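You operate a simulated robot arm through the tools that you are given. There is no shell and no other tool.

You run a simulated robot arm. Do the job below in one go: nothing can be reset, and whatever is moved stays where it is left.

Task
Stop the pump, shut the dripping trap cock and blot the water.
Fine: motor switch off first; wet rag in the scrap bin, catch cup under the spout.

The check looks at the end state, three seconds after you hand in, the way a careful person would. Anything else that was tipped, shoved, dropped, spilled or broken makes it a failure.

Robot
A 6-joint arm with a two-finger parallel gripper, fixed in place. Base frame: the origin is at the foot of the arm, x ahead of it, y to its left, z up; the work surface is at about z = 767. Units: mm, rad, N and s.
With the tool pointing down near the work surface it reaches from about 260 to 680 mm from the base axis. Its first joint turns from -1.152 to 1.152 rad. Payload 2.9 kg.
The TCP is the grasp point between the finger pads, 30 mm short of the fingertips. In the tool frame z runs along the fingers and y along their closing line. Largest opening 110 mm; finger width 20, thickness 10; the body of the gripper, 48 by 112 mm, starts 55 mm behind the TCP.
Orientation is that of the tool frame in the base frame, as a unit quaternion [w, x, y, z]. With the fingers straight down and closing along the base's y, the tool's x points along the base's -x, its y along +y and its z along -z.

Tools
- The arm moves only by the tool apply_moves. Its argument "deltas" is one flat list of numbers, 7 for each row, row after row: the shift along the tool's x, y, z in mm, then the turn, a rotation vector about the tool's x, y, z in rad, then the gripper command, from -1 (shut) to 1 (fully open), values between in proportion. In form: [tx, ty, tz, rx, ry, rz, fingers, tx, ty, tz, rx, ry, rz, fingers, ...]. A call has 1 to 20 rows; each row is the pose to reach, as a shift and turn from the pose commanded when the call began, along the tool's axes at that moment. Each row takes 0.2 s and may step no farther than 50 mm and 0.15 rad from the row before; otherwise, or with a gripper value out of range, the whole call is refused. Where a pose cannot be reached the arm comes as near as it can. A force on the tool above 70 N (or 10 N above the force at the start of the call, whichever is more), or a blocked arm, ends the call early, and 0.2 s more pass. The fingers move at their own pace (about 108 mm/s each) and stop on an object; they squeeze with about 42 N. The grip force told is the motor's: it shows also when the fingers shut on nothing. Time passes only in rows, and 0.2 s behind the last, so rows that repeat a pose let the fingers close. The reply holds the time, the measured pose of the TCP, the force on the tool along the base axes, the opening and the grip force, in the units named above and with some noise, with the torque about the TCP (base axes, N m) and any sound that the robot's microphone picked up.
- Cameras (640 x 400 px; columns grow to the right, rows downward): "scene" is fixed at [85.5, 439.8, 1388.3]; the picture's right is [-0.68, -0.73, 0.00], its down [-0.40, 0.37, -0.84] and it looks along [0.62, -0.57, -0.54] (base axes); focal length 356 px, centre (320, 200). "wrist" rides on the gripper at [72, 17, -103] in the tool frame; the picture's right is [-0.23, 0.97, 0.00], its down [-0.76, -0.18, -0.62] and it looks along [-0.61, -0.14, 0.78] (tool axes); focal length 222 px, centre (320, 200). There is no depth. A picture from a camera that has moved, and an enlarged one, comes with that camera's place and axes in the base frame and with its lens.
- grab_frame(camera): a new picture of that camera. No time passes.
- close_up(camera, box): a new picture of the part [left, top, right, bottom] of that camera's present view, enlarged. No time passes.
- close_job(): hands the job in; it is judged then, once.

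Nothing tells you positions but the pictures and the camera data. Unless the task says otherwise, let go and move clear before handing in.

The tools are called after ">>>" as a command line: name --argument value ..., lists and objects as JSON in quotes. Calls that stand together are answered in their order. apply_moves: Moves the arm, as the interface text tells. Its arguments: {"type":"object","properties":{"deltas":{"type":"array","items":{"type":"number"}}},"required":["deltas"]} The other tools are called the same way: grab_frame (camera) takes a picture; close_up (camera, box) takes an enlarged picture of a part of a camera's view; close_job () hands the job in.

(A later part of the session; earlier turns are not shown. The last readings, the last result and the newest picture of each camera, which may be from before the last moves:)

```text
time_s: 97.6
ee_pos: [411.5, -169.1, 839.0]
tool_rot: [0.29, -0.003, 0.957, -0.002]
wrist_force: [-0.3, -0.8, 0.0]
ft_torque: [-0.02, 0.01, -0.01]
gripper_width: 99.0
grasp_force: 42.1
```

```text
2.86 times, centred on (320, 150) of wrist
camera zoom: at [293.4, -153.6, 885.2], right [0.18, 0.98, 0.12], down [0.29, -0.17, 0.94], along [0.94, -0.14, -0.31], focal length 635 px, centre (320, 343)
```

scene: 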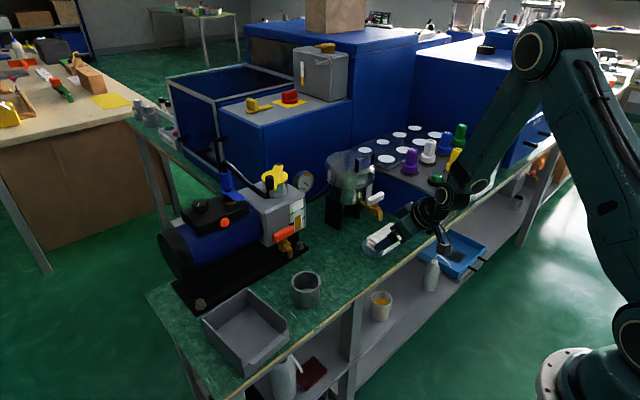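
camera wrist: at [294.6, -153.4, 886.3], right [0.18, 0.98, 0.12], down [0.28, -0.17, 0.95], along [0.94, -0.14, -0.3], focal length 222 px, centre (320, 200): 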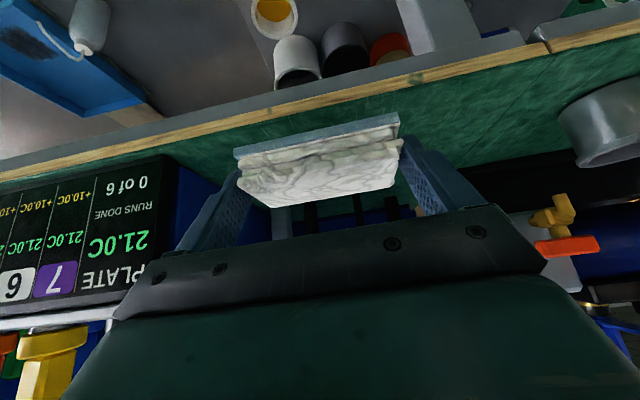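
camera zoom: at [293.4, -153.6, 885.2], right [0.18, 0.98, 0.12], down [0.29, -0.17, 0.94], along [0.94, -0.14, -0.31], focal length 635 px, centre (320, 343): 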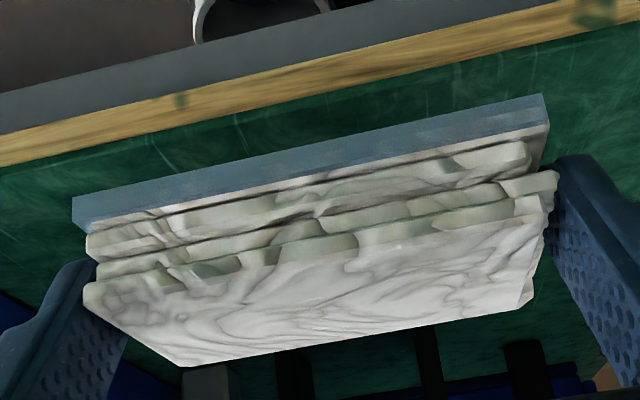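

It shrinks only a little on the same line, so the off-centre parts probably need the rag over them. I'll wipe a loop with lighter pressure, on a line at y≈-197, across, and back on y≈-141.

>>> apply_moves --deltas '[-21.5, -14, 14.7, 0, 0, 0, -1, -42.9, -28, 29.4, 0, 0, 0, -1, -29.3, -28, 49.2, 0, 0, 0, -1, -22.3, -28, 59.5, 0, 0, 0, -1, -30.55, -28, 65.15, 0, 0, 0, -1, -38.8, -28, 70.8, 0, 0, 0, -1, -47.05, -28, 76.45, 0, 0, 0, -1, -55.3, -28, 82.1, 0, 0, 0, -1, -55.3, -14, 82.1, 0, 0, 0, -1, -55.3, 0, 82.1, 0, 0, 0, -1, -55.3, 14, 82.1, 0, 0, 0, -1, -55.3, 28, 82.1, 0, 0, 0, -1, -47.05, 28, 76.45, 0, 0, 0, -1, -38.8, 28, 70.8, 0, 0, 0, -1, -30.55, 28, 65.15, 0, 0, 0, -1, -22.3, 28, 59.5, 0, 0, 0, -1, -22.3, 14, 59.5, 0, 0, 0, -1, -22.3, 0, 59.5, 0, 0, 0, -1]'

>>> close_up --camera "scene" --box '[320, 195, 440, 280]'

```text
time_s: 101.4
ee_pos: [462.9, -169.9, 802.1]
tool_rot: [0.29, -0.004, 0.957, -0.001]
wrist_force: [-1.3, 1.8, 2.1]
ft_torque: [-0.02, -0.07, 0.09]
gripper_width: 98.6
grasp_force: 41.9
```

```text
4.71 times, centred on (380, 238) of scene
camera zoom: at [85.4, 439.9, 1388.3], right [-0.68, -0.73, 0.0], down [-0.4, 0.37, -0.84], along [0.62, -0.57, -0.54], focal length 1673 px, centre (38, 24)
```

zoom: 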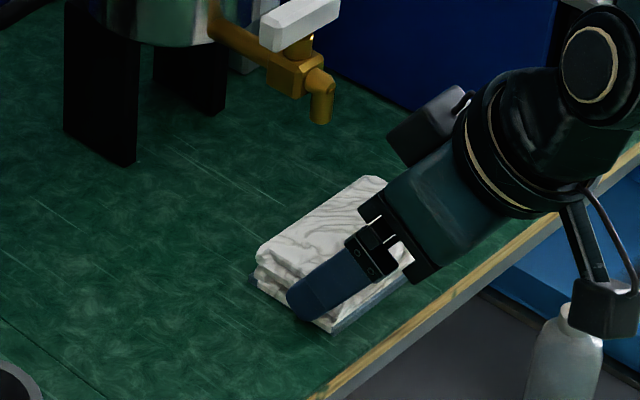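

Full loop done with light contact. I'll lift and check the puddle.

>>> apply_moves --deltas '[-8.5, 0, -12.4, 0, 0, 0, -1, -0.5, 0, -36, 0, 0, 0, -1, 25.5, 0, -63.6, 0, 0, 0, -1]'

>>> close_up --camera "scene" --box '[320, 195, 440, 280]'

```text
time_s: 102.2
ee_pos: [408.0, -171.6, 840.0]
tool_rot: [0.291, -0.003, 0.957, -0.003]
wrist_force: [-0.1, -0.1, -0.3]
ft_torque: [-0.01, -0.02, 0.0]
gripper_width: 98.6
grasp_force: 41.9
```

```text
4.71 times, centred on (380, 238) of scene
camera zoom: at [85.5, 439.8, 1388.3], right [-0.68, -0.73, 0.0], down [-0.4, 0.37, -0.84], along [0.62, -0.57, -0.54], focal length 1673 px, centre (38, 24)
```

zoom: 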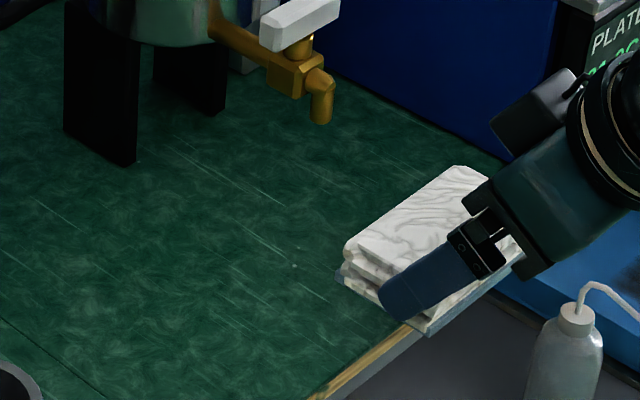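

The puddle is gone. Now the wet rag goes to the scrap bin. I'll raise it and carry it round in front of the cup towards the bin.

>>> apply_moves --deltas '[-22.6, 0, -33, 0, 0, 0, -1, -45.2, 0, -66, 0, 0, 0, -1, -45.2, 42, -66, 0, 0, 0, -1, -45.2, 84, -66, 0, 0, 0, -1, -45.2, 126, -66, 0, 0, 0, -1, -45.2, 168, -66, 0, 0, 0, -1, -45.2, 210, -66, 0, 0, 0, -1, -45.2, 252, -66, 0, 0, 0, -1, -45.2, 290, -66, 0, 0, 0, -1]'

>>> grab_frame --camera "wrist"

>>> grab_frame --camera "scene"

>>> close_up --camera "scene" --box '[190, 270, 310, 380]'

>>> close_up --camera "scene" --box '[320, 170, 440, 280]'

```text
time_s: 104.2
ee_pos: [406.6, 121.6, 918.6]
tool_rot: [0.291, -0.002, 0.957, -0.002]
wrist_force: [0.2, -0.3, -0.7]
ft_torque: [-0.03, 0.03, -0.01]
gripper_width: 98.5
grasp_force: 42.2
```

```text
taken
camera wrist: at [288.5, 137.0, 964.9], right [0.19, 0.98, 0.12], down [0.29, -0.17, 0.94], along [0.94, -0.14, -0.31], focal length 222 px, centre (320, 200)
```

wrist: 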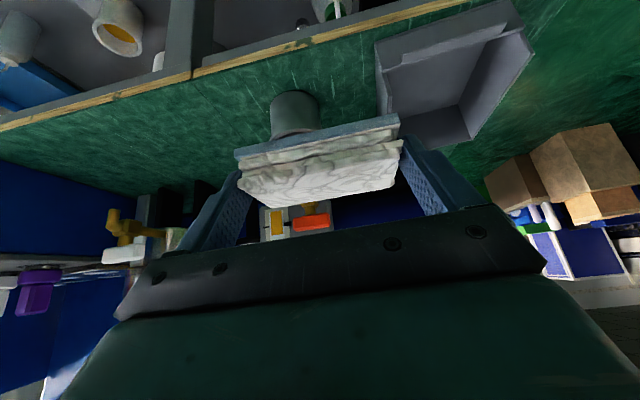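

```text
taken
```

scene: 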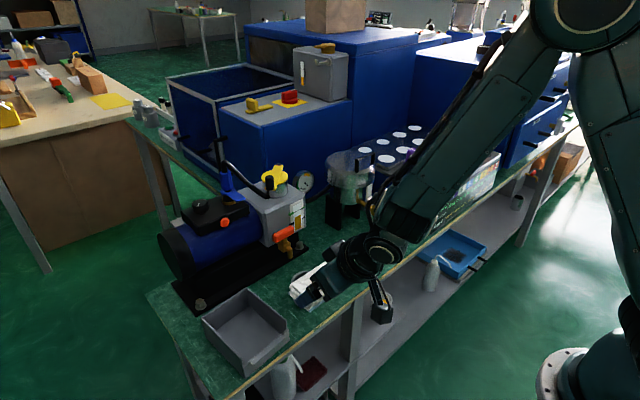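

```text
3.64 times, centred on (250, 325) of scene
camera zoom: at [85.5, 439.8, 1388.3], right [-0.68, -0.73, 0.0], down [-0.4, 0.37, -0.84], along [0.62, -0.57, -0.54], focal length 1293 px, centre (574, -254)
```

zoom: 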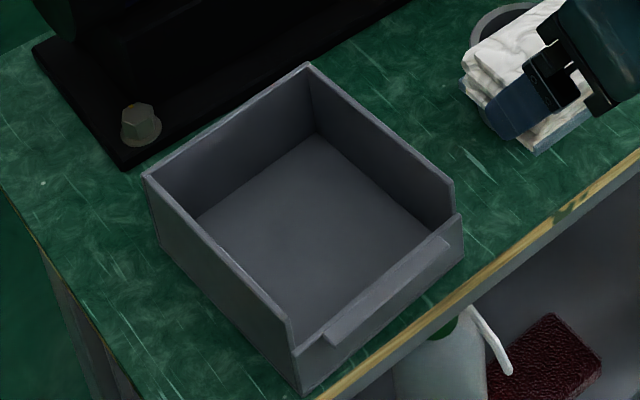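

```text
3.64 times, centred on (380, 225) of scene
camera zoom: at [85.5, 439.8, 1388.3], right [-0.68, -0.73, 0.0], down [-0.4, 0.37, -0.84], along [0.62, -0.57, -0.54], focal length 1293 px, centre (102, 109)
```

zoom: 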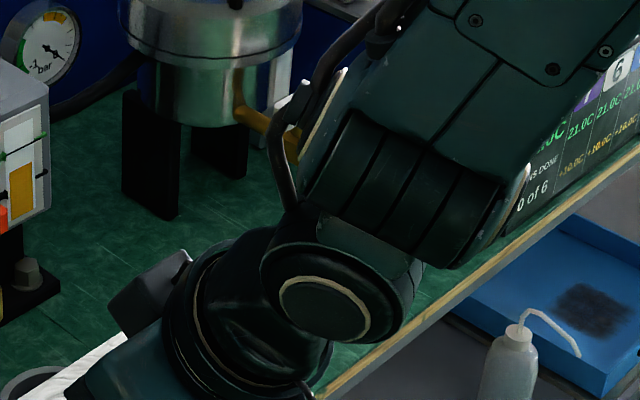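

The bin spans about x 445 to 585 and y 190 to 296, with its rim near z 820 and its longer side along x. I'll yaw 90° so the rag lies along x, and move over the bin.

>>> apply_moves --deltas '[-6.2, 8.9, 8.4, -0.0795, 0, -0.1186, -1, -12.3, 17.7, 16.7, -0.1591, 0, -0.2372, -1, -18.5, 26.6, 25.1, -0.2386, 0, -0.3558, -1, -24.6, 35.4, 33.4, -0.3182, 0, -0.4744, -1, -30.8, 44.3, 41.8, -0.3977, 0, -0.593, -1, -36.9, 53.1, 50.1, -0.4772, 0, -0.7116, -1, -43.1, 62, 58.5, -0.5568, 0, -0.8302, -1, -49.2, 70.8, 66.8, -0.6363, 0, -0.9488, -1, -55.4, 79.7, 75.2, -0.7159, 0, -1.0674, -1, -61.5, 88.5, 83.5, -0.7954, 0, -1.186, -1, -67.7, 97.4, 91.9, -0.8749, 0, -1.3047, -1]'

>>> grab_frame --camera "wrist"

>>> close_up --camera "scene" --box '[170, 220, 330, 380]'

```text
time_s: 106.6
ee_pos: [513.2, 218.0, 879.9]
tool_rot: [-0.204, 0.679, -0.675, -0.205]
wrist_force: [-0.3, 0.7, 0.0]
ft_torque: [-0.01, 0.07, 0.0]
gripper_width: 98.7
grasp_force: 41.5
```

```text
taken
camera wrist: at [496.5, 100.0, 926.7], right [-0.98, 0.18, 0.13], down [0.18, 0.29, 0.94], along [0.14, 0.94, -0.32], focal length 222 px, centre (320, 200)
```

wrist: 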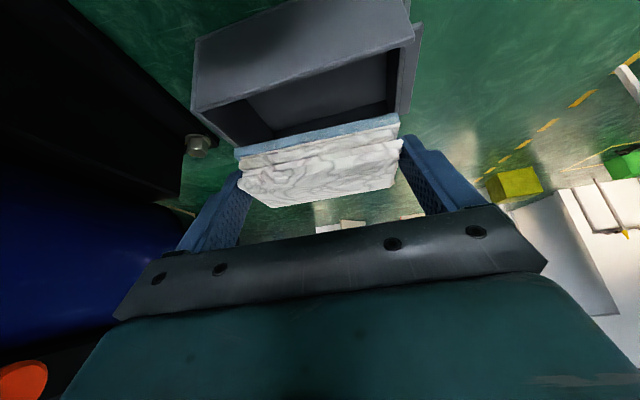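

```text
2.50 times, centred on (250, 300) of scene
camera zoom: at [85.5, 439.8, 1388.3], right [-0.68, -0.73, 0.0], down [-0.4, 0.37, -0.84], along [0.62, -0.57, -0.54], focal length 889 px, centre (495, -50)
```

zoom: 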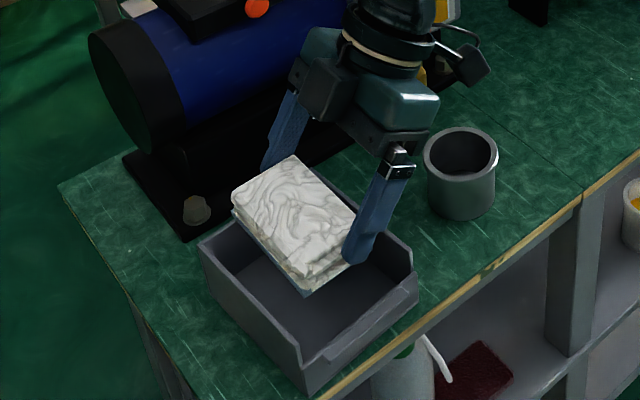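

The rag hangs over the bin. I'll lower it gently until it is inside the rim.

>>> apply_moves --deltas '[8.4, 0, 12.5, 0, 0, 0, -1, 16.7, 0, 24.9, 0, 0, 0, -1, 25.1, 0, 37.4, 0, 0, 0, -1, 25.1, 0, 37.4, 0, 0, 0, -1]'

>>> close_up --camera "wrist" --box '[180, 0, 460, 220]'

>>> close_up --camera "scene" --box '[170, 220, 330, 380]'

```text
time_s: 107.6
ee_pos: [513.2, 217.1, 835.0]
tool_rot: [-0.203, 0.678, -0.676, -0.204]
wrist_force: [-1.1, -0.5, -1.0]
ft_torque: [-0.02, 0.03, 0.03]
gripper_width: 98.6
grasp_force: 42.6
```

```text
1.82 times, centred on (320, 110) of wrist
camera zoom: at [496.2, 100.2, 881.7], right [-0.97, 0.19, 0.13], down [0.18, 0.29, 0.94], along [0.14, 0.94, -0.32], focal length 404 px, centre (320, 364)
```

zoom: 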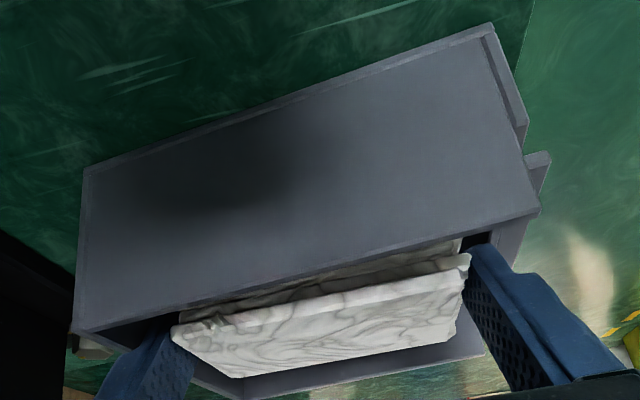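

```text
2.50 times, centred on (250, 300) of scene
camera zoom: at [85.5, 439.8, 1388.3], right [-0.68, -0.73, 0.0], down [-0.4, 0.37, -0.84], along [0.62, -0.57, -0.54], focal length 889 px, centre (495, -50)
```

zoom: 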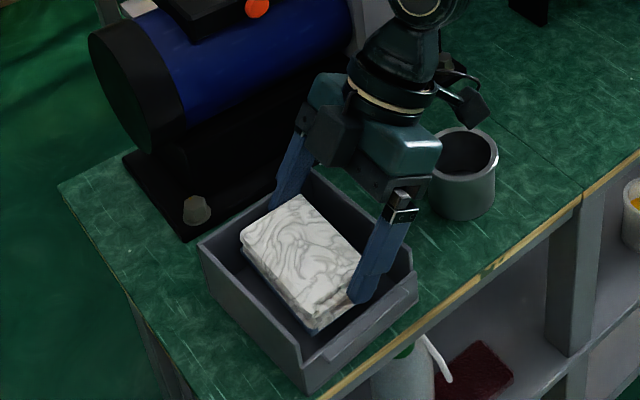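

The rag is inside the bin walls and clear of them. I'll open the fingers slightly to let it drop in.

>>> apply_moves --deltas '[0, 0, 0, 0, 0, 0, 0.9, 0, 0, 0, 0, 0, 0, 0.93, 0, 0, 0, 0, 0, 0, 0.93]'

>>> close_up --camera "scene" --box '[170, 220, 330, 380]'

>>> close_up --camera "wrist" --box '[180, 0, 460, 220]'

```text
time_s: 108.4
ee_pos: [514.0, 218.3, 834.5]
tool_rot: [-0.203, 0.678, -0.676, -0.203]
wrist_force: [-1.2, -0.3, -0.2]
ft_torque: [0.02, 0.04, 0.05]
gripper_width: 105.9
grasp_force: 0.1
```

```text
2.50 times, centred on (250, 300) of scene
camera zoom: at [85.4, 439.8, 1388.3], right [-0.68, -0.73, 0.0], down [-0.4, 0.37, -0.84], along [0.62, -0.57, -0.54], focal length 889 px, centre (495, -50)
```

zoom: 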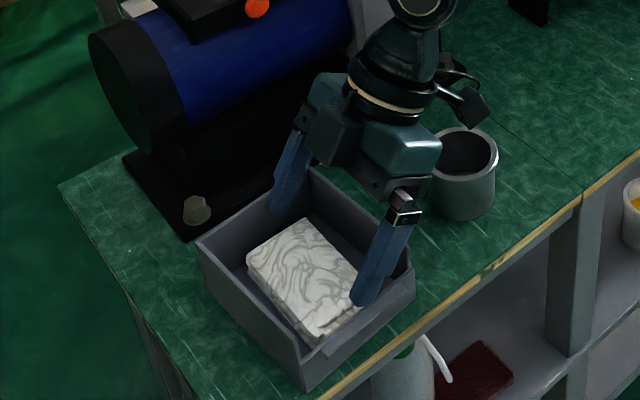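

```text
1.82 times, centred on (320, 110) of wrist
camera zoom: at [496.1, 100.2, 882.0], right [-0.97, 0.19, 0.13], down [0.18, 0.29, 0.94], along [0.14, 0.94, -0.32], focal length 404 px, centre (320, 364)
```

zoom: 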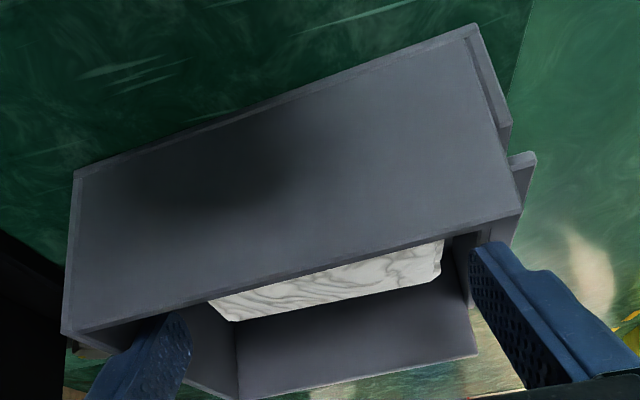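

The rag lies in the bin. A fingertip touched the bin wall slightly, so I'll bring the fingers in and lift straight out.

>>> apply_moves --deltas '[0, 0, 0, 0, 0, 0, 0.6, 0, 0, 0, 0, 0, 0, 0.6, -16.7, 0, -24.9, 0, 0, 0, 0.6, -33.4, 0, -49.8, 0, 0, 0, 0.6, -55.7, 0, -83, 0, 0, 0, 0.6]'

>>> close_up --camera "scene" --box '[190, 270, 310, 380]'

>>> close_up --camera "scene" --box '[320, 170, 440, 280]'

```text
time_s: 109.6
ee_pos: [512.5, 219.1, 934.8]
tool_rot: [-0.203, 0.678, -0.676, -0.205]
wrist_force: [-0.1, 0.4, 0.2]
ft_torque: [0.01, 0.01, 0.01]
gripper_width: 88.0
grasp_force: 0.0
```

```text
3.64 times, centred on (250, 325) of scene
camera zoom: at [85.5, 439.8, 1388.3], right [-0.68, -0.73, 0.0], down [-0.4, 0.37, -0.84], along [0.62, -0.57, -0.54], focal length 1293 px, centre (574, -254)
```

zoom: 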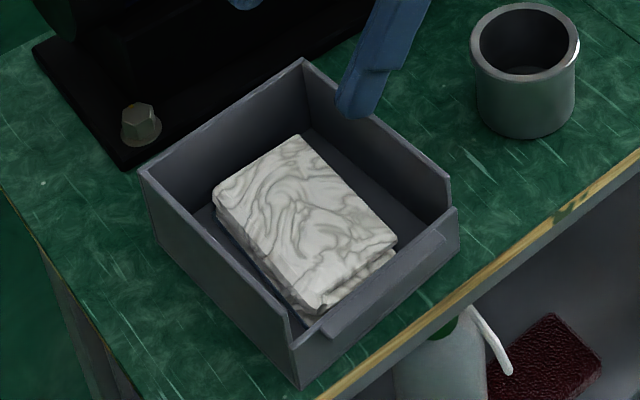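

```text
3.64 times, centred on (380, 225) of scene
camera zoom: at [85.5, 439.8, 1388.3], right [-0.68, -0.73, 0.0], down [-0.4, 0.37, -0.84], along [0.62, -0.57, -0.54], focal length 1293 px, centre (102, 109)
```

zoom: 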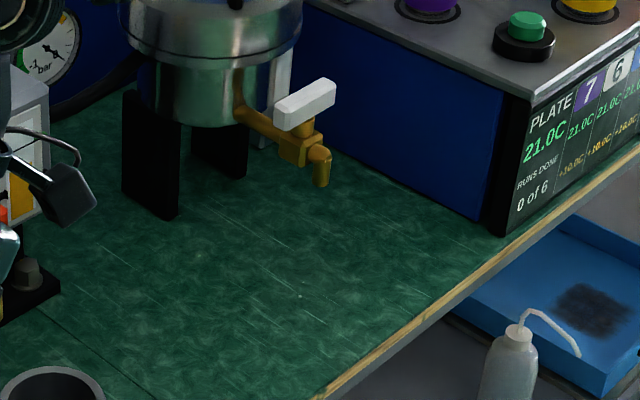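

The puddle is completely gone and the rag lies flat in the bin, which shifted only about 4 mm. Next is the cup, about 65 mm across and 57 mm tall, at (514,87). I'll turn the tool back to heading forward and clear of it.

>>> apply_moves --deltas '[9.2, 8.4, -5.7, 0.0795, 0, 0.1186, 0.6, 18.5, 16.8, -11.3, 0.1591, 0, 0.2372, 0.6, 27.7, 25.2, -17, 0.2386, 0, 0.3558, 0.6, 37, 33.6, -22.6, 0.3182, 0, 0.4744, 0.6, 46.2, 42.1, -28.3, 0.3977, 0, 0.593, 0.6, 55.4, 50.5, -33.9, 0.4772, 0, 0.7116, 0.6, 64.7, 58.9, -39.6, 0.5568, 0, 0.8302, 0.6, 73.9, 67.3, -45.2, 0.6363, 0, 0.9488, 0.6, 83.2, 75.7, -50.9, 0.7159, 0, 1.0674, 0.6, 92.4, 84.1, -56.5, 0.7954, 0, 1.186, 0.6, 101.6, 92.5, -62.1, 0.8749, 0, 1.3047, 0.6]'

>>> grab_frame --camera "wrist"

>>> close_up --camera "scene" --box '[240, 220, 400, 320]'

```text
time_s: 112.0
ee_pos: [421.8, 98.8, 930.4]
tool_rot: [0.292, -0.001, 0.956, -0.003]
wrist_force: [0.2, -0.1, -0.1]
ft_torque: [0.0, 0.01, -0.02]
gripper_width: 87.9
grasp_force: 0.1
```

```text
taken
camera wrist: at [303.5, 115.5, 976.8], right [0.19, 0.97, 0.12], down [0.29, -0.17, 0.94], along [0.94, -0.14, -0.31], focal length 222 px, centre (320, 200)
```

wrist: 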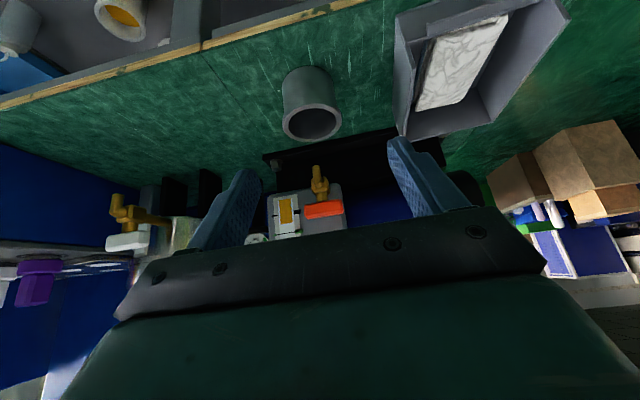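

```text
4.00 times, centred on (320, 270) of scene
camera zoom: at [85.5, 439.8, 1388.3], right [-0.68, -0.73, 0.0], down [-0.4, 0.37, -0.84], along [0.62, -0.57, -0.54], focal length 1422 px, centre (320, -80)
```

zoom: 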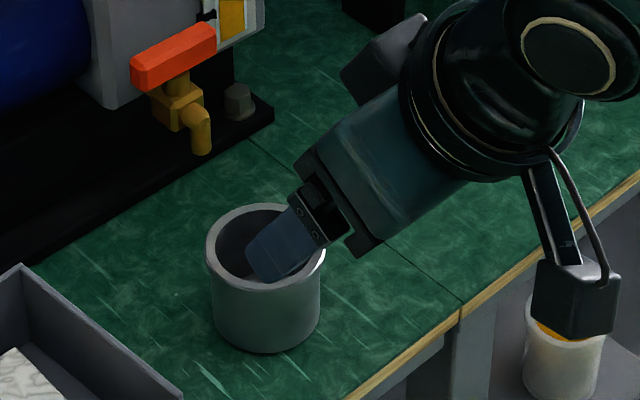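

The cup's rim centre comes out at about (509,88). I'll tilt to 0.75 rad and go to a pre-grasp point with the fingers around it.

>>> apply_moves --deltas '[4.6, -3.6, 28, 0, -0.05, 0, 0.7, 9.1, -7.2, 56, 0, -0.1, 0, 0.7, 13.7, -10.8, 84.8, 0, -0.155, 0, 0.7, 13.7, -10.8, 84.8, 0, -0.155, 0, 0.7]'

>>> close_up --camera "wrist" --box '[180, 40, 460, 230]'

>>> close_up --camera "scene" --box '[240, 240, 380, 330]'

```text
time_s: 113.0
ee_pos: [456.8, 86.9, 852.9]
tool_rot: [0.364, -0.003, 0.931, -0.002]
wrist_force: [0.4, -0.4, -0.2]
ft_torque: [-0.01, -0.02, -0.02]
gripper_width: 93.4
grasp_force: 0.0
```

```text
2.11 times, centred on (320, 135) of wrist
camera zoom: at [333.3, 103.7, 880.0], right [0.16, 0.98, 0.15], down [0.14, -0.17, 0.98], along [0.98, -0.14, -0.16], focal length 468 px, centre (320, 337)
```

zoom: 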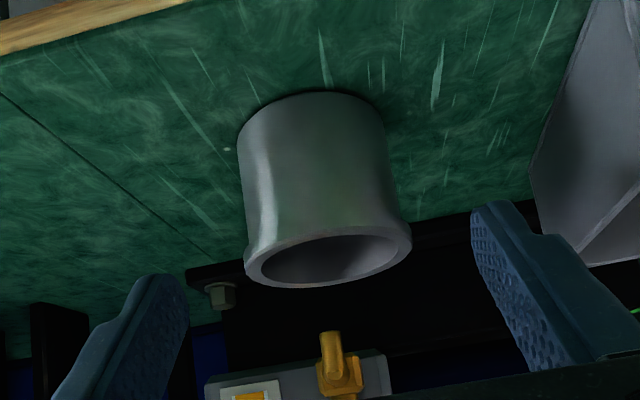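

```text
4.44 times, centred on (310, 285) of scene
camera zoom: at [85.5, 439.8, 1388.3], right [-0.68, -0.73, 0.0], down [-0.4, 0.37, -0.84], along [0.62, -0.57, -0.54], focal length 1580 px, centre (364, -178)
```

zoom: 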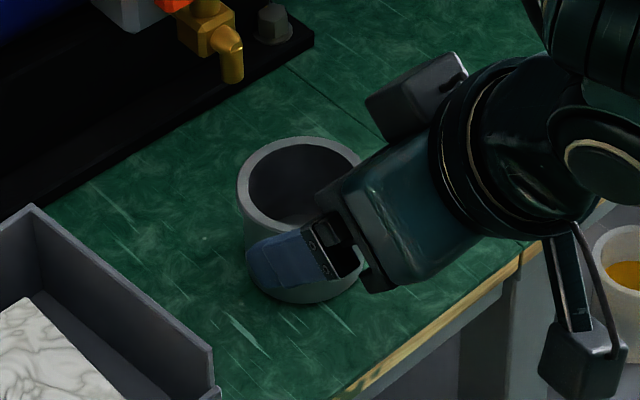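

The cup is centred between the fingers; its base analysis puts the centre near (515,88). I'll advance around it, then close.

>>> apply_moves --deltas '[-1.6, 0.5, 22, 0, 0, 0, 0.7, -3.2, 1, 44, 0, 0, 0, 0.7, -4.8, 1, 65.6, 0, 0, 0, 0.7, -4.8, 1, 65.6, 0, 0, 0, 0.7]'

>>> close_up --camera "wrist" --box '[180, 40, 460, 230]'

>>> close_up --camera "scene" --box '[240, 240, 380, 330]'

```text
time_s: 114.0
ee_pos: [505.8, 88.6, 807.4]
tool_rot: [0.365, -0.003, 0.931, -0.002]
wrist_force: [-0.1, -0.3, 0.8]
ft_torque: [0.02, -0.01, 0.0]
gripper_width: 93.6
grasp_force: 0.1
```

```text
2.11 times, centred on (320, 135) of wrist
camera zoom: at [382.1, 105.1, 835.3], right [0.16, 0.98, 0.15], down [0.14, -0.17, 0.98], along [0.98, -0.14, -0.16], focal length 468 px, centre (320, 337)
```

zoom: 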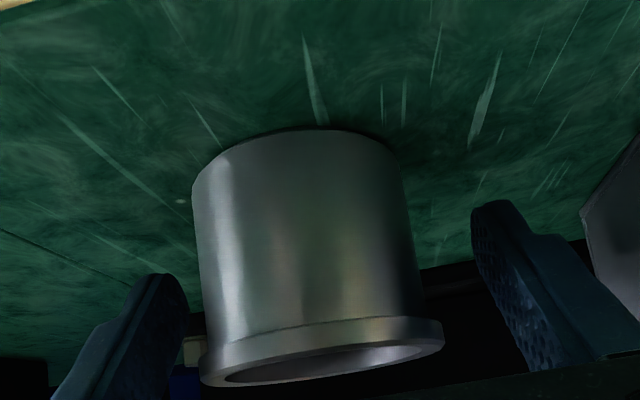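

```text
4.44 times, centred on (310, 285) of scene
camera zoom: at [85.5, 439.8, 1388.3], right [-0.68, -0.73, 0.0], down [-0.4, 0.37, -0.84], along [0.62, -0.57, -0.54], focal length 1580 px, centre (364, -178)
```

zoom: 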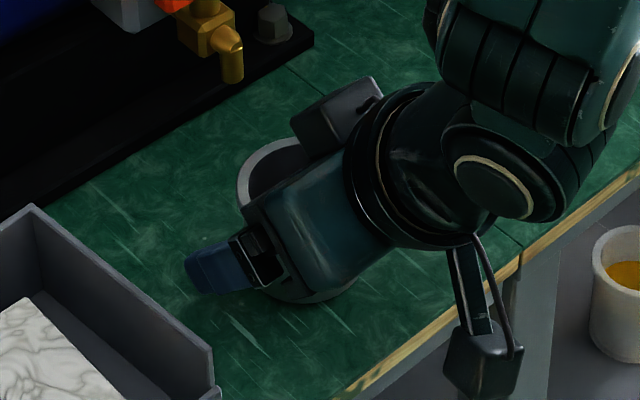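

>>> apply_moves --deltas '[0, -2.5, 0, 0, 0, 0, 0.4, 0, -2.5, 0, 0, 0, 0, -1, 0, -2.5, 0, 0, 0, 0, -1, 0, -2.5, 0, 0, 0, 0, -1]'

>>> close_up --camera "wrist" --box '[180, 40, 460, 230]'

>>> close_up --camera "scene" --box '[240, 240, 380, 330]'

```text
time_s: 115.0
ee_pos: [504.7, 85.4, 808.1]
tool_rot: [0.365, -0.003, 0.931, -0.002]
wrist_force: [0.3, 0.9, 0.3]
ft_torque: [0.02, 0.02, 0.04]
gripper_width: 59.2
grasp_force: 42.2
```

```text
2.11 times, centred on (320, 135) of wrist
camera zoom: at [381.5, 102.4, 835.2], right [0.16, 0.98, 0.15], down [0.14, -0.17, 0.98], along [0.98, -0.14, -0.16], focal length 468 px, centre (320, 337)
```

zoom: 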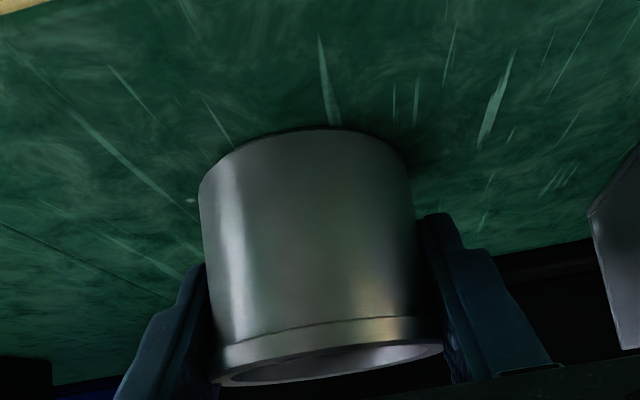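

```text
4.44 times, centred on (310, 285) of scene
camera zoom: at [85.5, 439.8, 1388.3], right [-0.68, -0.73, 0.0], down [-0.4, 0.37, -0.84], along [0.62, -0.57, -0.54], focal length 1580 px, centre (364, -178)
```

zoom: 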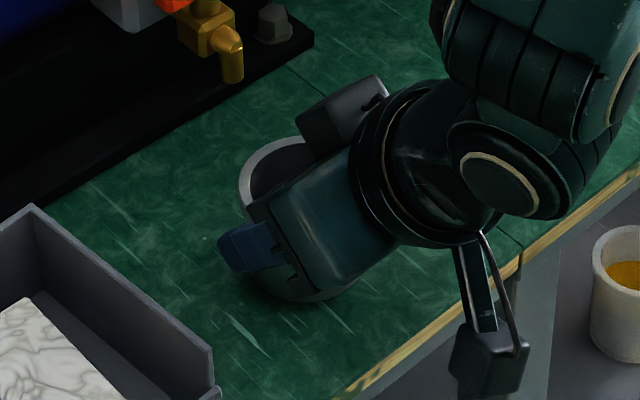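

Cup held at 59 mm. I'll lift it 15 mm and carry it level along y towards the spout at about (513,-166), stopping short to check clearance.

>>> apply_moves --deltas '[-5.1, 0, -5.5, 0, 0, 0, -1, -10.2, 0, -11, 0, 0, 0, -1, -9.5, -40, -12, 0, 0, 0, -1, -8.7, -80, -12.4, 0, 0, 0, -1, -8.7, -120, -12.4, 0, 0, 0, -1, -8.7, -155, -12.4, 0, 0, 0, -1, -8.7, -185, -12.4, 0, 0, 0, -1, -8.7, -185, -12.4, 0, 0, 0, -1]'

>>> grab_frame --camera "wrist"

>>> close_up --camera "scene" --box '[300, 170, 440, 280]'

```text
time_s: 116.8
ee_pos: [504.3, -99.6, 822.1]
tool_rot: [0.364, -0.004, 0.931, -0.003]
wrist_force: [0.3, -1.0, -0.5]
ft_torque: [0.01, -0.02, -0.03]
gripper_width: 58.9
grasp_force: 42.2
```

```text
taken
camera wrist: at [380.6, -83.4, 850.9], right [0.16, 0.98, 0.15], down [0.14, -0.17, 0.98], along [0.98, -0.14, -0.16], focal length 222 px, centre (320, 200)
```

wrist: 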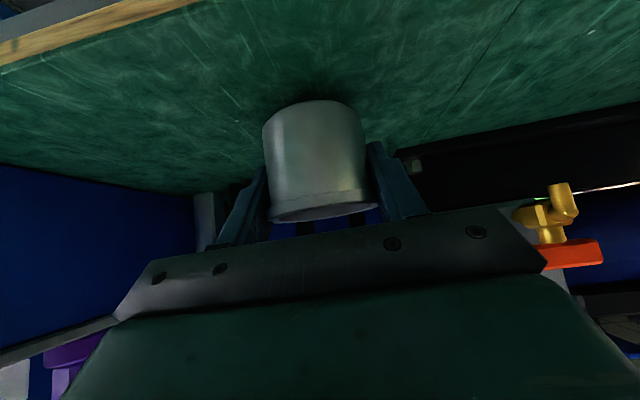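

```text
3.64 times, centred on (370, 225) of scene
camera zoom: at [85.5, 439.8, 1388.3], right [-0.68, -0.73, 0.0], down [-0.4, 0.37, -0.84], along [0.62, -0.57, -0.54], focal length 1293 px, centre (138, 109)
```

zoom: 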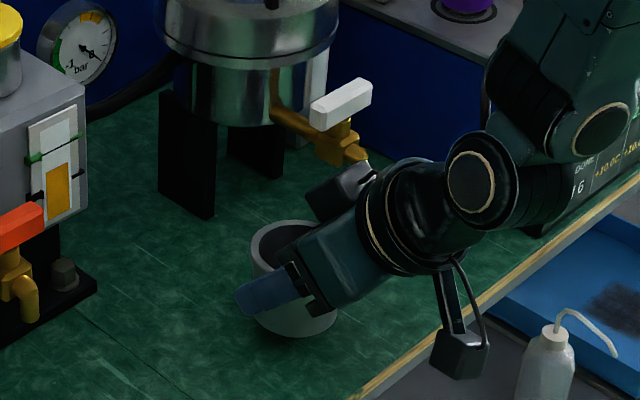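

The earlier wiping passes went through this same spot with less tilt and no contact, so the hand has clearance. I'll carry on to under the spout.

>>> apply_moves --deltas '[0.7, -22, -0.7, 0, 0, 0, -1, 1.5, -44, -1.4, 0, 0, 0, -1, 1.5, -66, -1.4, 0, 0, 0, -1, 1.5, -66, -1.4, 0, 0, 0, -1]'

>>> close_up --camera "scene" --box '[320, 170, 430, 270]'

>>> grab_frame --camera "wrist"

```text
time_s: 117.8
ee_pos: [503.2, -165.1, 824.2]
tool_rot: [0.364, -0.003, 0.931, -0.002]
wrist_force: [0.9, -0.7, -0.6]
ft_torque: [0.01, -0.01, 0.02]
gripper_width: 58.9
grasp_force: 41.8
```

```text
4.00 times, centred on (375, 220) of scene
camera zoom: at [85.5, 439.8, 1388.3], right [-0.68, -0.73, 0.0], down [-0.4, 0.37, -0.84], along [0.62, -0.57, -0.54], focal length 1422 px, centre (100, 120)
```

zoom: 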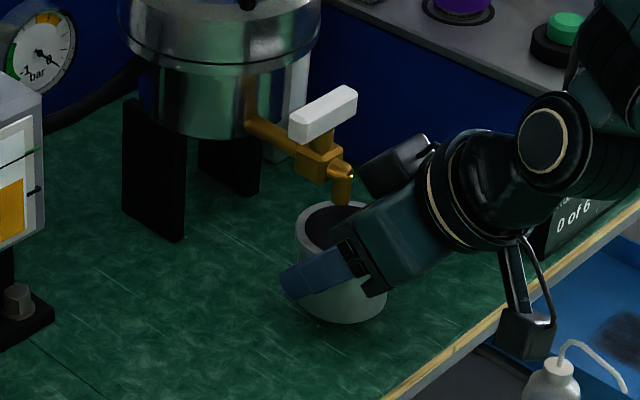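

```text
taken
camera wrist: at [378.7, -149.0, 851.5], right [0.16, 0.98, 0.15], down [0.14, -0.17, 0.98], along [0.98, -0.14, -0.16], focal length 222 px, centre (320, 200)
```

wrist: 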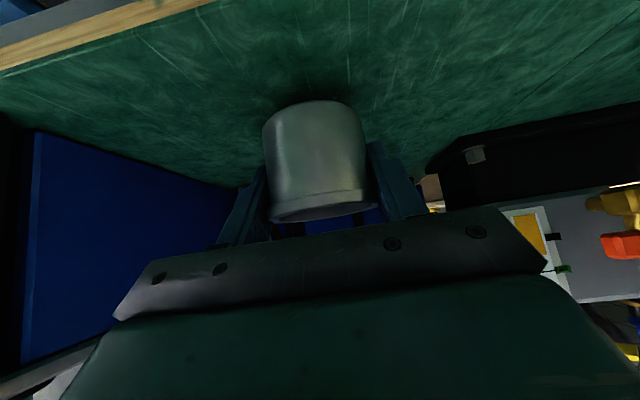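

The spout is right over the cup's mouth. I'll lower the cup gently to the bench.

>>> apply_moves --deltas '[4.1, 0, 4.4, 0, 0, 0, -1, 8.1, 0, 8.8, 0, 0, 0, -1, 9.9, 0, 10.7, 0, 0, 0, -1, 9.9, 0, 10.7, 0, 0, 0, -1]'

>>> close_up --camera "scene" --box '[320, 170, 430, 270]'

```text
time_s: 118.8
ee_pos: [502.1, -164.7, 810.4]
tool_rot: [0.364, -0.002, 0.931, -0.003]
wrist_force: [0.2, -0.8, -1.0]
ft_torque: [-0.01, -0.01, -0.03]
gripper_width: 58.8
grasp_force: 42.6
```

```text
4.00 times, centred on (375, 220) of scene
camera zoom: at [85.5, 439.8, 1388.3], right [-0.68, -0.73, 0.0], down [-0.4, 0.37, -0.84], along [0.62, -0.57, -0.54], focal length 1422 px, centre (100, 120)
```

zoom: 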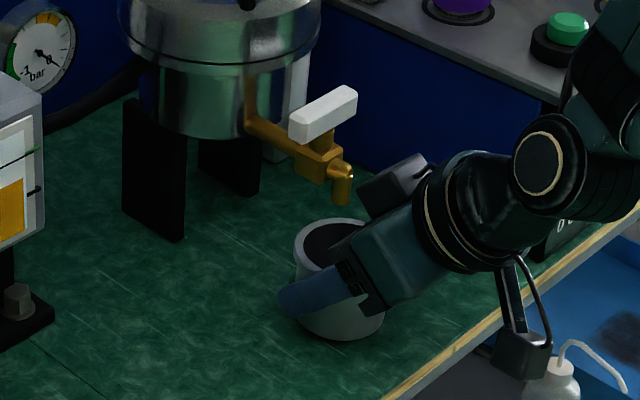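

>>> apply_moves --deltas '[0.7, 0, 0.75, 0, 0, 0, -1, 1.2, 0, 1.3, 0, 0, 0, -1, 1.2, 0, 1.3, 0, 0, 0, -1]'

```text
time_s: 119.6
ee_pos: [501.7, -164.5, 808.0]
tool_rot: [0.365, -0.003, 0.931, -0.003]
wrist_force: [-0.6, -0.2, 1.2]
ft_torque: [0.02, -0.01, 0.0]
gripper_width: 58.9
grasp_force: 41.6
```

The cup is back at its original height, so it is resting on the bench. I'll open the fingers modestly and check before backing out.

>>> apply_moves --deltas '[0, 0, 0, 0, 0, 0, 0.2, 0, 0, 0, 0, 0, 0, 0.5, 0, 0, 0, 0, 0, 0, 0.5]'

>>> close_up --camera "wrist" --box '[180, 40, 460, 230]'

>>> close_up --camera "scene" --box '[320, 170, 430, 270]'

```text
time_s: 120.4
ee_pos: [502.6, -164.8, 807.5]
tool_rot: [0.364, -0.003, 0.931, -0.002]
wrist_force: [0.2, 0.3, 0.3]
ft_torque: [-0.01, 0.01, 0.02]
gripper_width: 82.4
grasp_force: 0.0
```

```text
2.11 times, centred on (320, 135) of wrist
camera zoom: at [378.3, -148.7, 835.4], right [0.16, 0.98, 0.15], down [0.14, -0.17, 0.98], along [0.98, -0.14, -0.16], focal length 468 px, centre (320, 337)
```

zoom: 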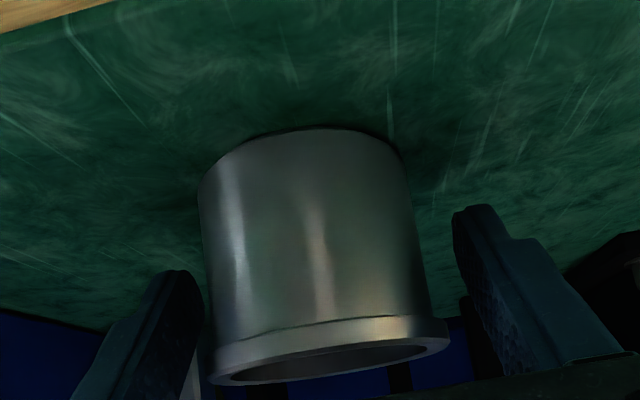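

```text
4.00 times, centred on (375, 220) of scene
camera zoom: at [85.5, 439.8, 1388.3], right [-0.68, -0.73, 0.0], down [-0.4, 0.37, -0.84], along [0.62, -0.57, -0.54], focal length 1422 px, centre (100, 120)
```

zoom: 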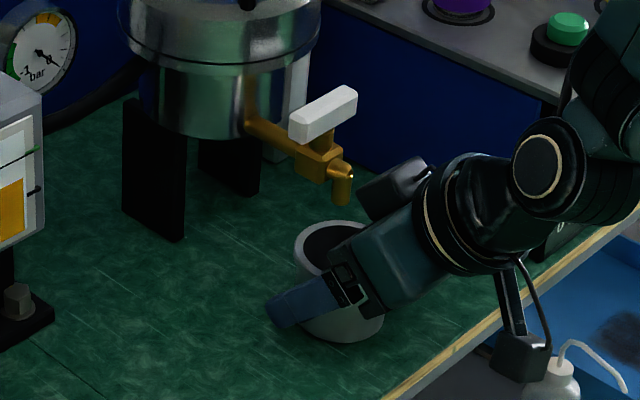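

Released cleanly and upright. I'll back straight out towards -x and then rise.

>>> apply_moves --deltas '[14.7, 0, -13.6, 0, 0, 0, 0.5, 29.4, 0, -27.2, 0, 0, 0, 0.5, 51.4, 0, -47.5, 0, 0, 0, 0.5, 31, 0, -69.5, 0, 0, 0, 0.5, 11, 0, -91, 0, 0, 0, 0.5]'

>>> close_up --camera "scene" --box '[320, 170, 430, 270]'

>>> grab_frame --camera "wrist"

>>> grab_frame --camera "scene"

```text
time_s: 121.6
ee_pos: [431.1, -163.3, 868.0]
tool_rot: [0.365, -0.003, 0.931, -0.002]
wrist_force: [0.3, 0.6, -1.0]
ft_torque: [0.01, 0.01, 0.02]
gripper_width: 82.8
grasp_force: 0.0
```

```text
4.00 times, centred on (375, 220) of scene
camera zoom: at [85.5, 439.8, 1388.3], right [-0.68, -0.73, 0.0], down [-0.4, 0.37, -0.84], along [0.62, -0.57, -0.54], focal length 1422 px, centre (100, 120)
```

zoom: 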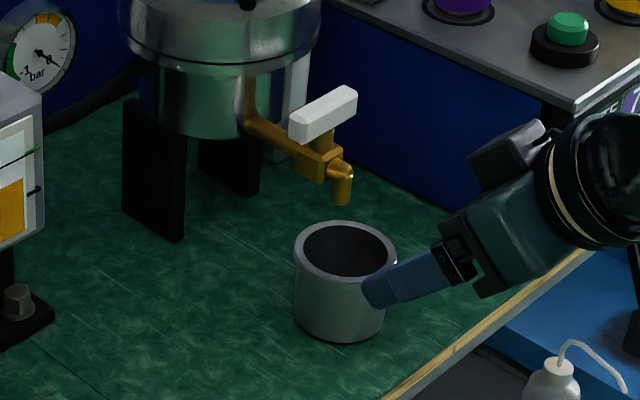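

```text
taken
camera wrist: at [308.0, -148.0, 895.4], right [0.16, 0.98, 0.15], down [0.14, -0.17, 0.98], along [0.98, -0.14, -0.16], focal length 222 px, centre (320, 200)
```

wrist: 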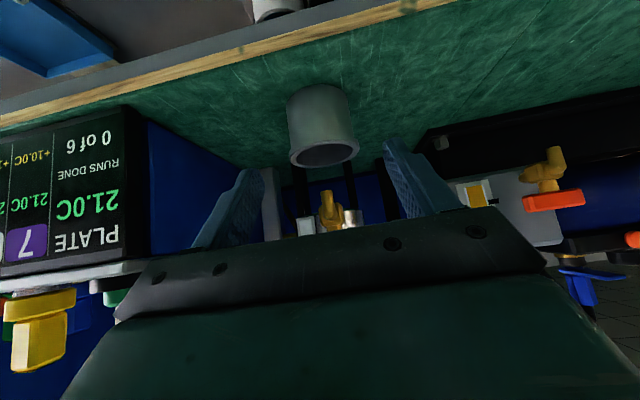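

```text
taken
```

scene: 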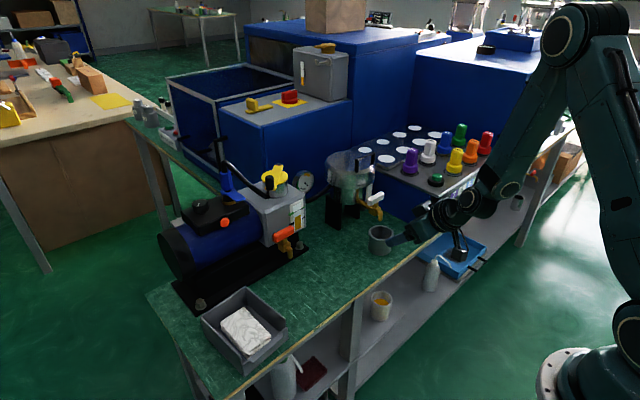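

The cup sits squarely under the spout and everything required is in place. To leave things as found, I'll turn the pump's black dial back to its original position, so I'm rising and moving back to the pump side.

>>> apply_moves --deltas '[-29.4, 0, -31.8, 0, 0, 0, 0.5, -58.8, 0, -63.6, 0, 0, 0, 0.5, -88.2, 0, -95.4, 0, 0, 0, 0.5, -117.7, 0, -127.2, 0, 0, 0, 0.5, -147, 0, -159, 0, 0, 0, 0.5, -176.5, 0, -190.8, 0, 0, 0, 0.5, -176.5, 42, -190.8, 0, 0.02, 0, 0.5, -176.5, 84, -190.8, 0, 0.04, 0, 0.2, -176.5, 126, -190.8, 0, 0.06, 0, 0, -176.5, 168, -190.8, 0, 0.08, 0, 0, -176.5, 210, -190.8, 0, 0.1, 0, 0, -176.5, 252, -190.8, 0, 0.12, 0, 0, -176.5, 294, -190.8, 0, 0.135, 0, 0, -176.5, 336, -190.8, 0, 0.147, 0, 0, -176.5, 373, -190.8, 0, 0.147, 0, 0]'

>>> grab_frame --camera "scene"

```text
time_s: 124.8
ee_pos: [431.4, 209.0, 1124.3]
tool_rot: [0.295, -0.002, 0.956, -0.003]
wrist_force: [-0.4, -0.4, -0.4]
ft_torque: [0.0, 0.02, 0.02]
gripper_width: 55.0
grasp_force: 0.0
```

```text
taken
```

scene: 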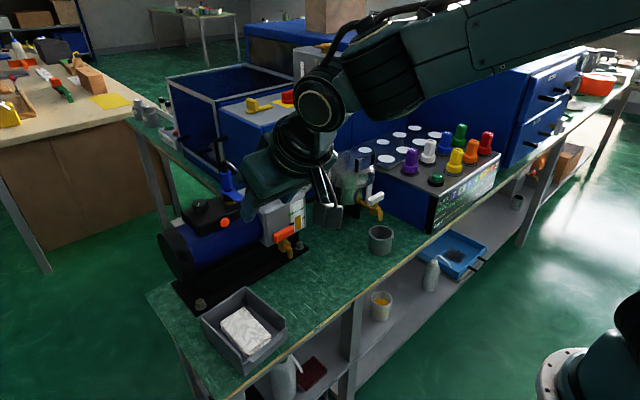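

>>> apply_moves --deltas '[-32.6, 0.5, 25.7, 0, 0, 0, 0, -65.2, 1, 51.3, 0, 0, 0, 0, -97.8, 1.5, 77, 0, 0, 0, 0, -130.4, 2, 102.7, 0, 0, 0, 0]'

>>> close_up --camera "wrist" --box '[220, 40, 360, 130]'

>>> close_up --camera "scene" --box '[180, 180, 260, 230]'

```text
time_s: 125.8
ee_pos: [598.3, 211.2, 1113.0]
tool_rot: [0.294, -0.004, 0.956, -0.001]
wrist_force: [0.3, -0.5, 0.3]
ft_torque: [-0.01, 0.01, 0.04]
gripper_width: 55.1
grasp_force: 0.0
```

```text
4.44 times, centred on (290, 85) of wrist
camera zoom: at [478.4, 227.9, 1158.8], right [0.18, 0.98, 0.12], down [0.28, -0.17, 0.94], along [0.94, -0.14, -0.3], focal length 987 px, centre (453, 711)
```

zoom: 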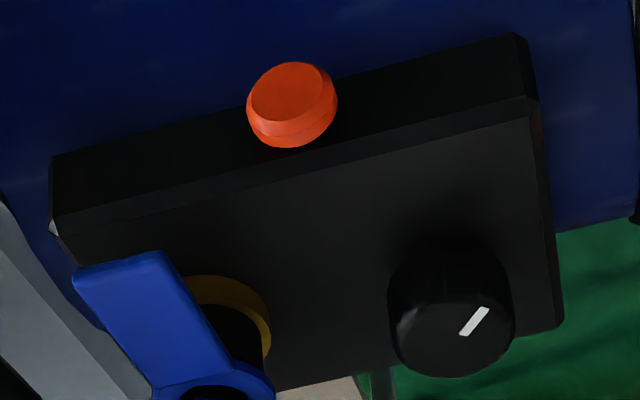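

```text
8.00 times, centred on (220, 205) of scene
camera zoom: at [85.4, 439.8, 1388.3], right [-0.68, -0.73, 0.0], down [-0.4, 0.37, -0.84], along [0.62, -0.57, -0.54], focal length 2844 px, centre (1120, 160)
```

zoom: 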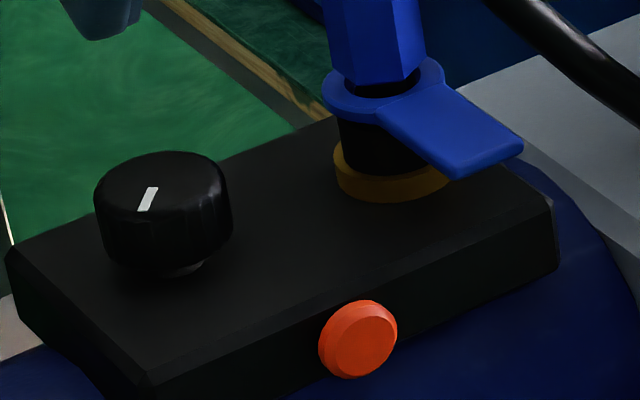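

The dial is unchanged at about 2.3 rad. I'll advance to it at yaw 0, then turn it back clockwise in 0.45 rad bites.

>>> apply_moves --deltas '[-0.4, -0.4, 43.5, 0, 0, 0, 0, -0.8, -0.8, 87, 0, 0, 0, 0, -1, -1, 112, 0, 0, 0, 0, -1.2, -1.2, 130.5, 0, 0, 0, 0, -1.2, -1.2, 130.5, 0, 0, 0, 0]'

>>> close_up --camera "wrist" --box '[220, 80, 440, 220]'

```text
time_s: 127.0
ee_pos: [672.5, 210.3, 1005.3]
tool_rot: [0.294, -0.003, 0.956, -0.003]
wrist_force: [0.7, 1.3, 0.1]
ft_torque: [0.04, 0.0, 0.03]
gripper_width: 55.0
grasp_force: 0.1
```

```text
2.86 times, centred on (330, 150) of wrist
camera zoom: at [553.1, 226.8, 1051.2], right [0.18, 0.98, 0.12], down [0.28, -0.17, 0.94], along [0.94, -0.14, -0.3], focal length 635 px, centre (291, 343)
```

zoom: 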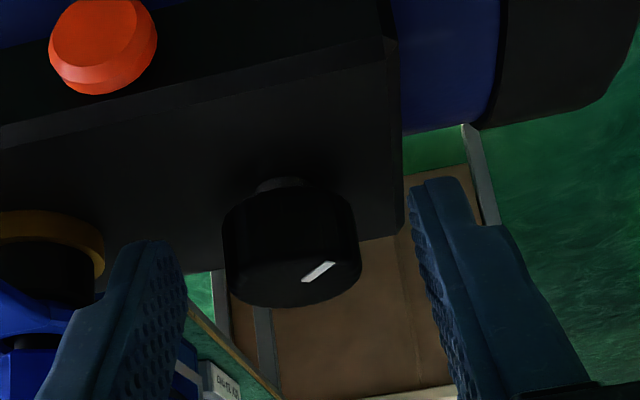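

Centred. One full bite: close, turn clockwise 0.45, open, and swing back.

>>> apply_moves --deltas '[0, 0, 0, 0, 0, 0, -1, 0, 0, 0, 0, 0, 0, -1, -0.1, 1.35, 0.1, 0.0635, 0, 0.0928, -1, -0.3, 2.7, 0.25, 0.127, 0, 0.1855, -1, -0.6, 4, 0.4, 0.1905, 0, 0.278, -1, -1, 5.2, 0.68, 0.254, 0, 0.371, -1]'

>>> apply_moves --deltas '[0, 0, 0, 0, 0, 0, 0, 0, 0, 0, 0, 0, 0, 0, -0.1, -1.35, 0.1, -0.0635, 0, -0.0928, 0, -0.3, -2.7, 0.25, -0.127, 0, -0.1855, 0, -0.6, -4, 0.4, -0.1905, 0, -0.278, 0, -1, -5.2, 0.68, -0.254, 0, -0.371, 0, -1, -5.2, 0.68, -0.254, 0, -0.371, 0]'

>>> close_up --camera "wrist" --box '[220, 80, 440, 220]'

```text
time_s: 128.4
ee_pos: [672.8, 217.2, 1006.5]
tool_rot: [0.289, 0.209, 0.932, -0.067]
wrist_force: [12.9, 9.3, -6.5]
ft_torque: [0.65, 0.04, 0.25]
gripper_width: 31.4
grasp_force: 45.0
```

```text
time_s: 130.0
ee_pos: [670.3, 211.3, 1006.8]
tool_rot: [0.294, -0.003, 0.956, -0.002]
wrist_force: [-0.1, 0.2, -0.1]
ft_torque: [0.0, -0.06, 0.01]
gripper_width: 55.1
grasp_force: 0.0
```

```text
2.86 times, centred on (330, 150) of wrist
camera zoom: at [552.9, 227.0, 1051.5], right [0.18, 0.98, 0.12], down [0.28, -0.17, 0.94], along [0.94, -0.14, -0.3], focal length 635 px, centre (291, 343)
```

zoom: 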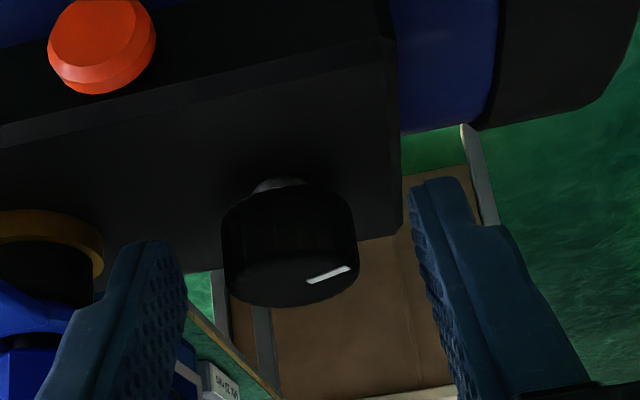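

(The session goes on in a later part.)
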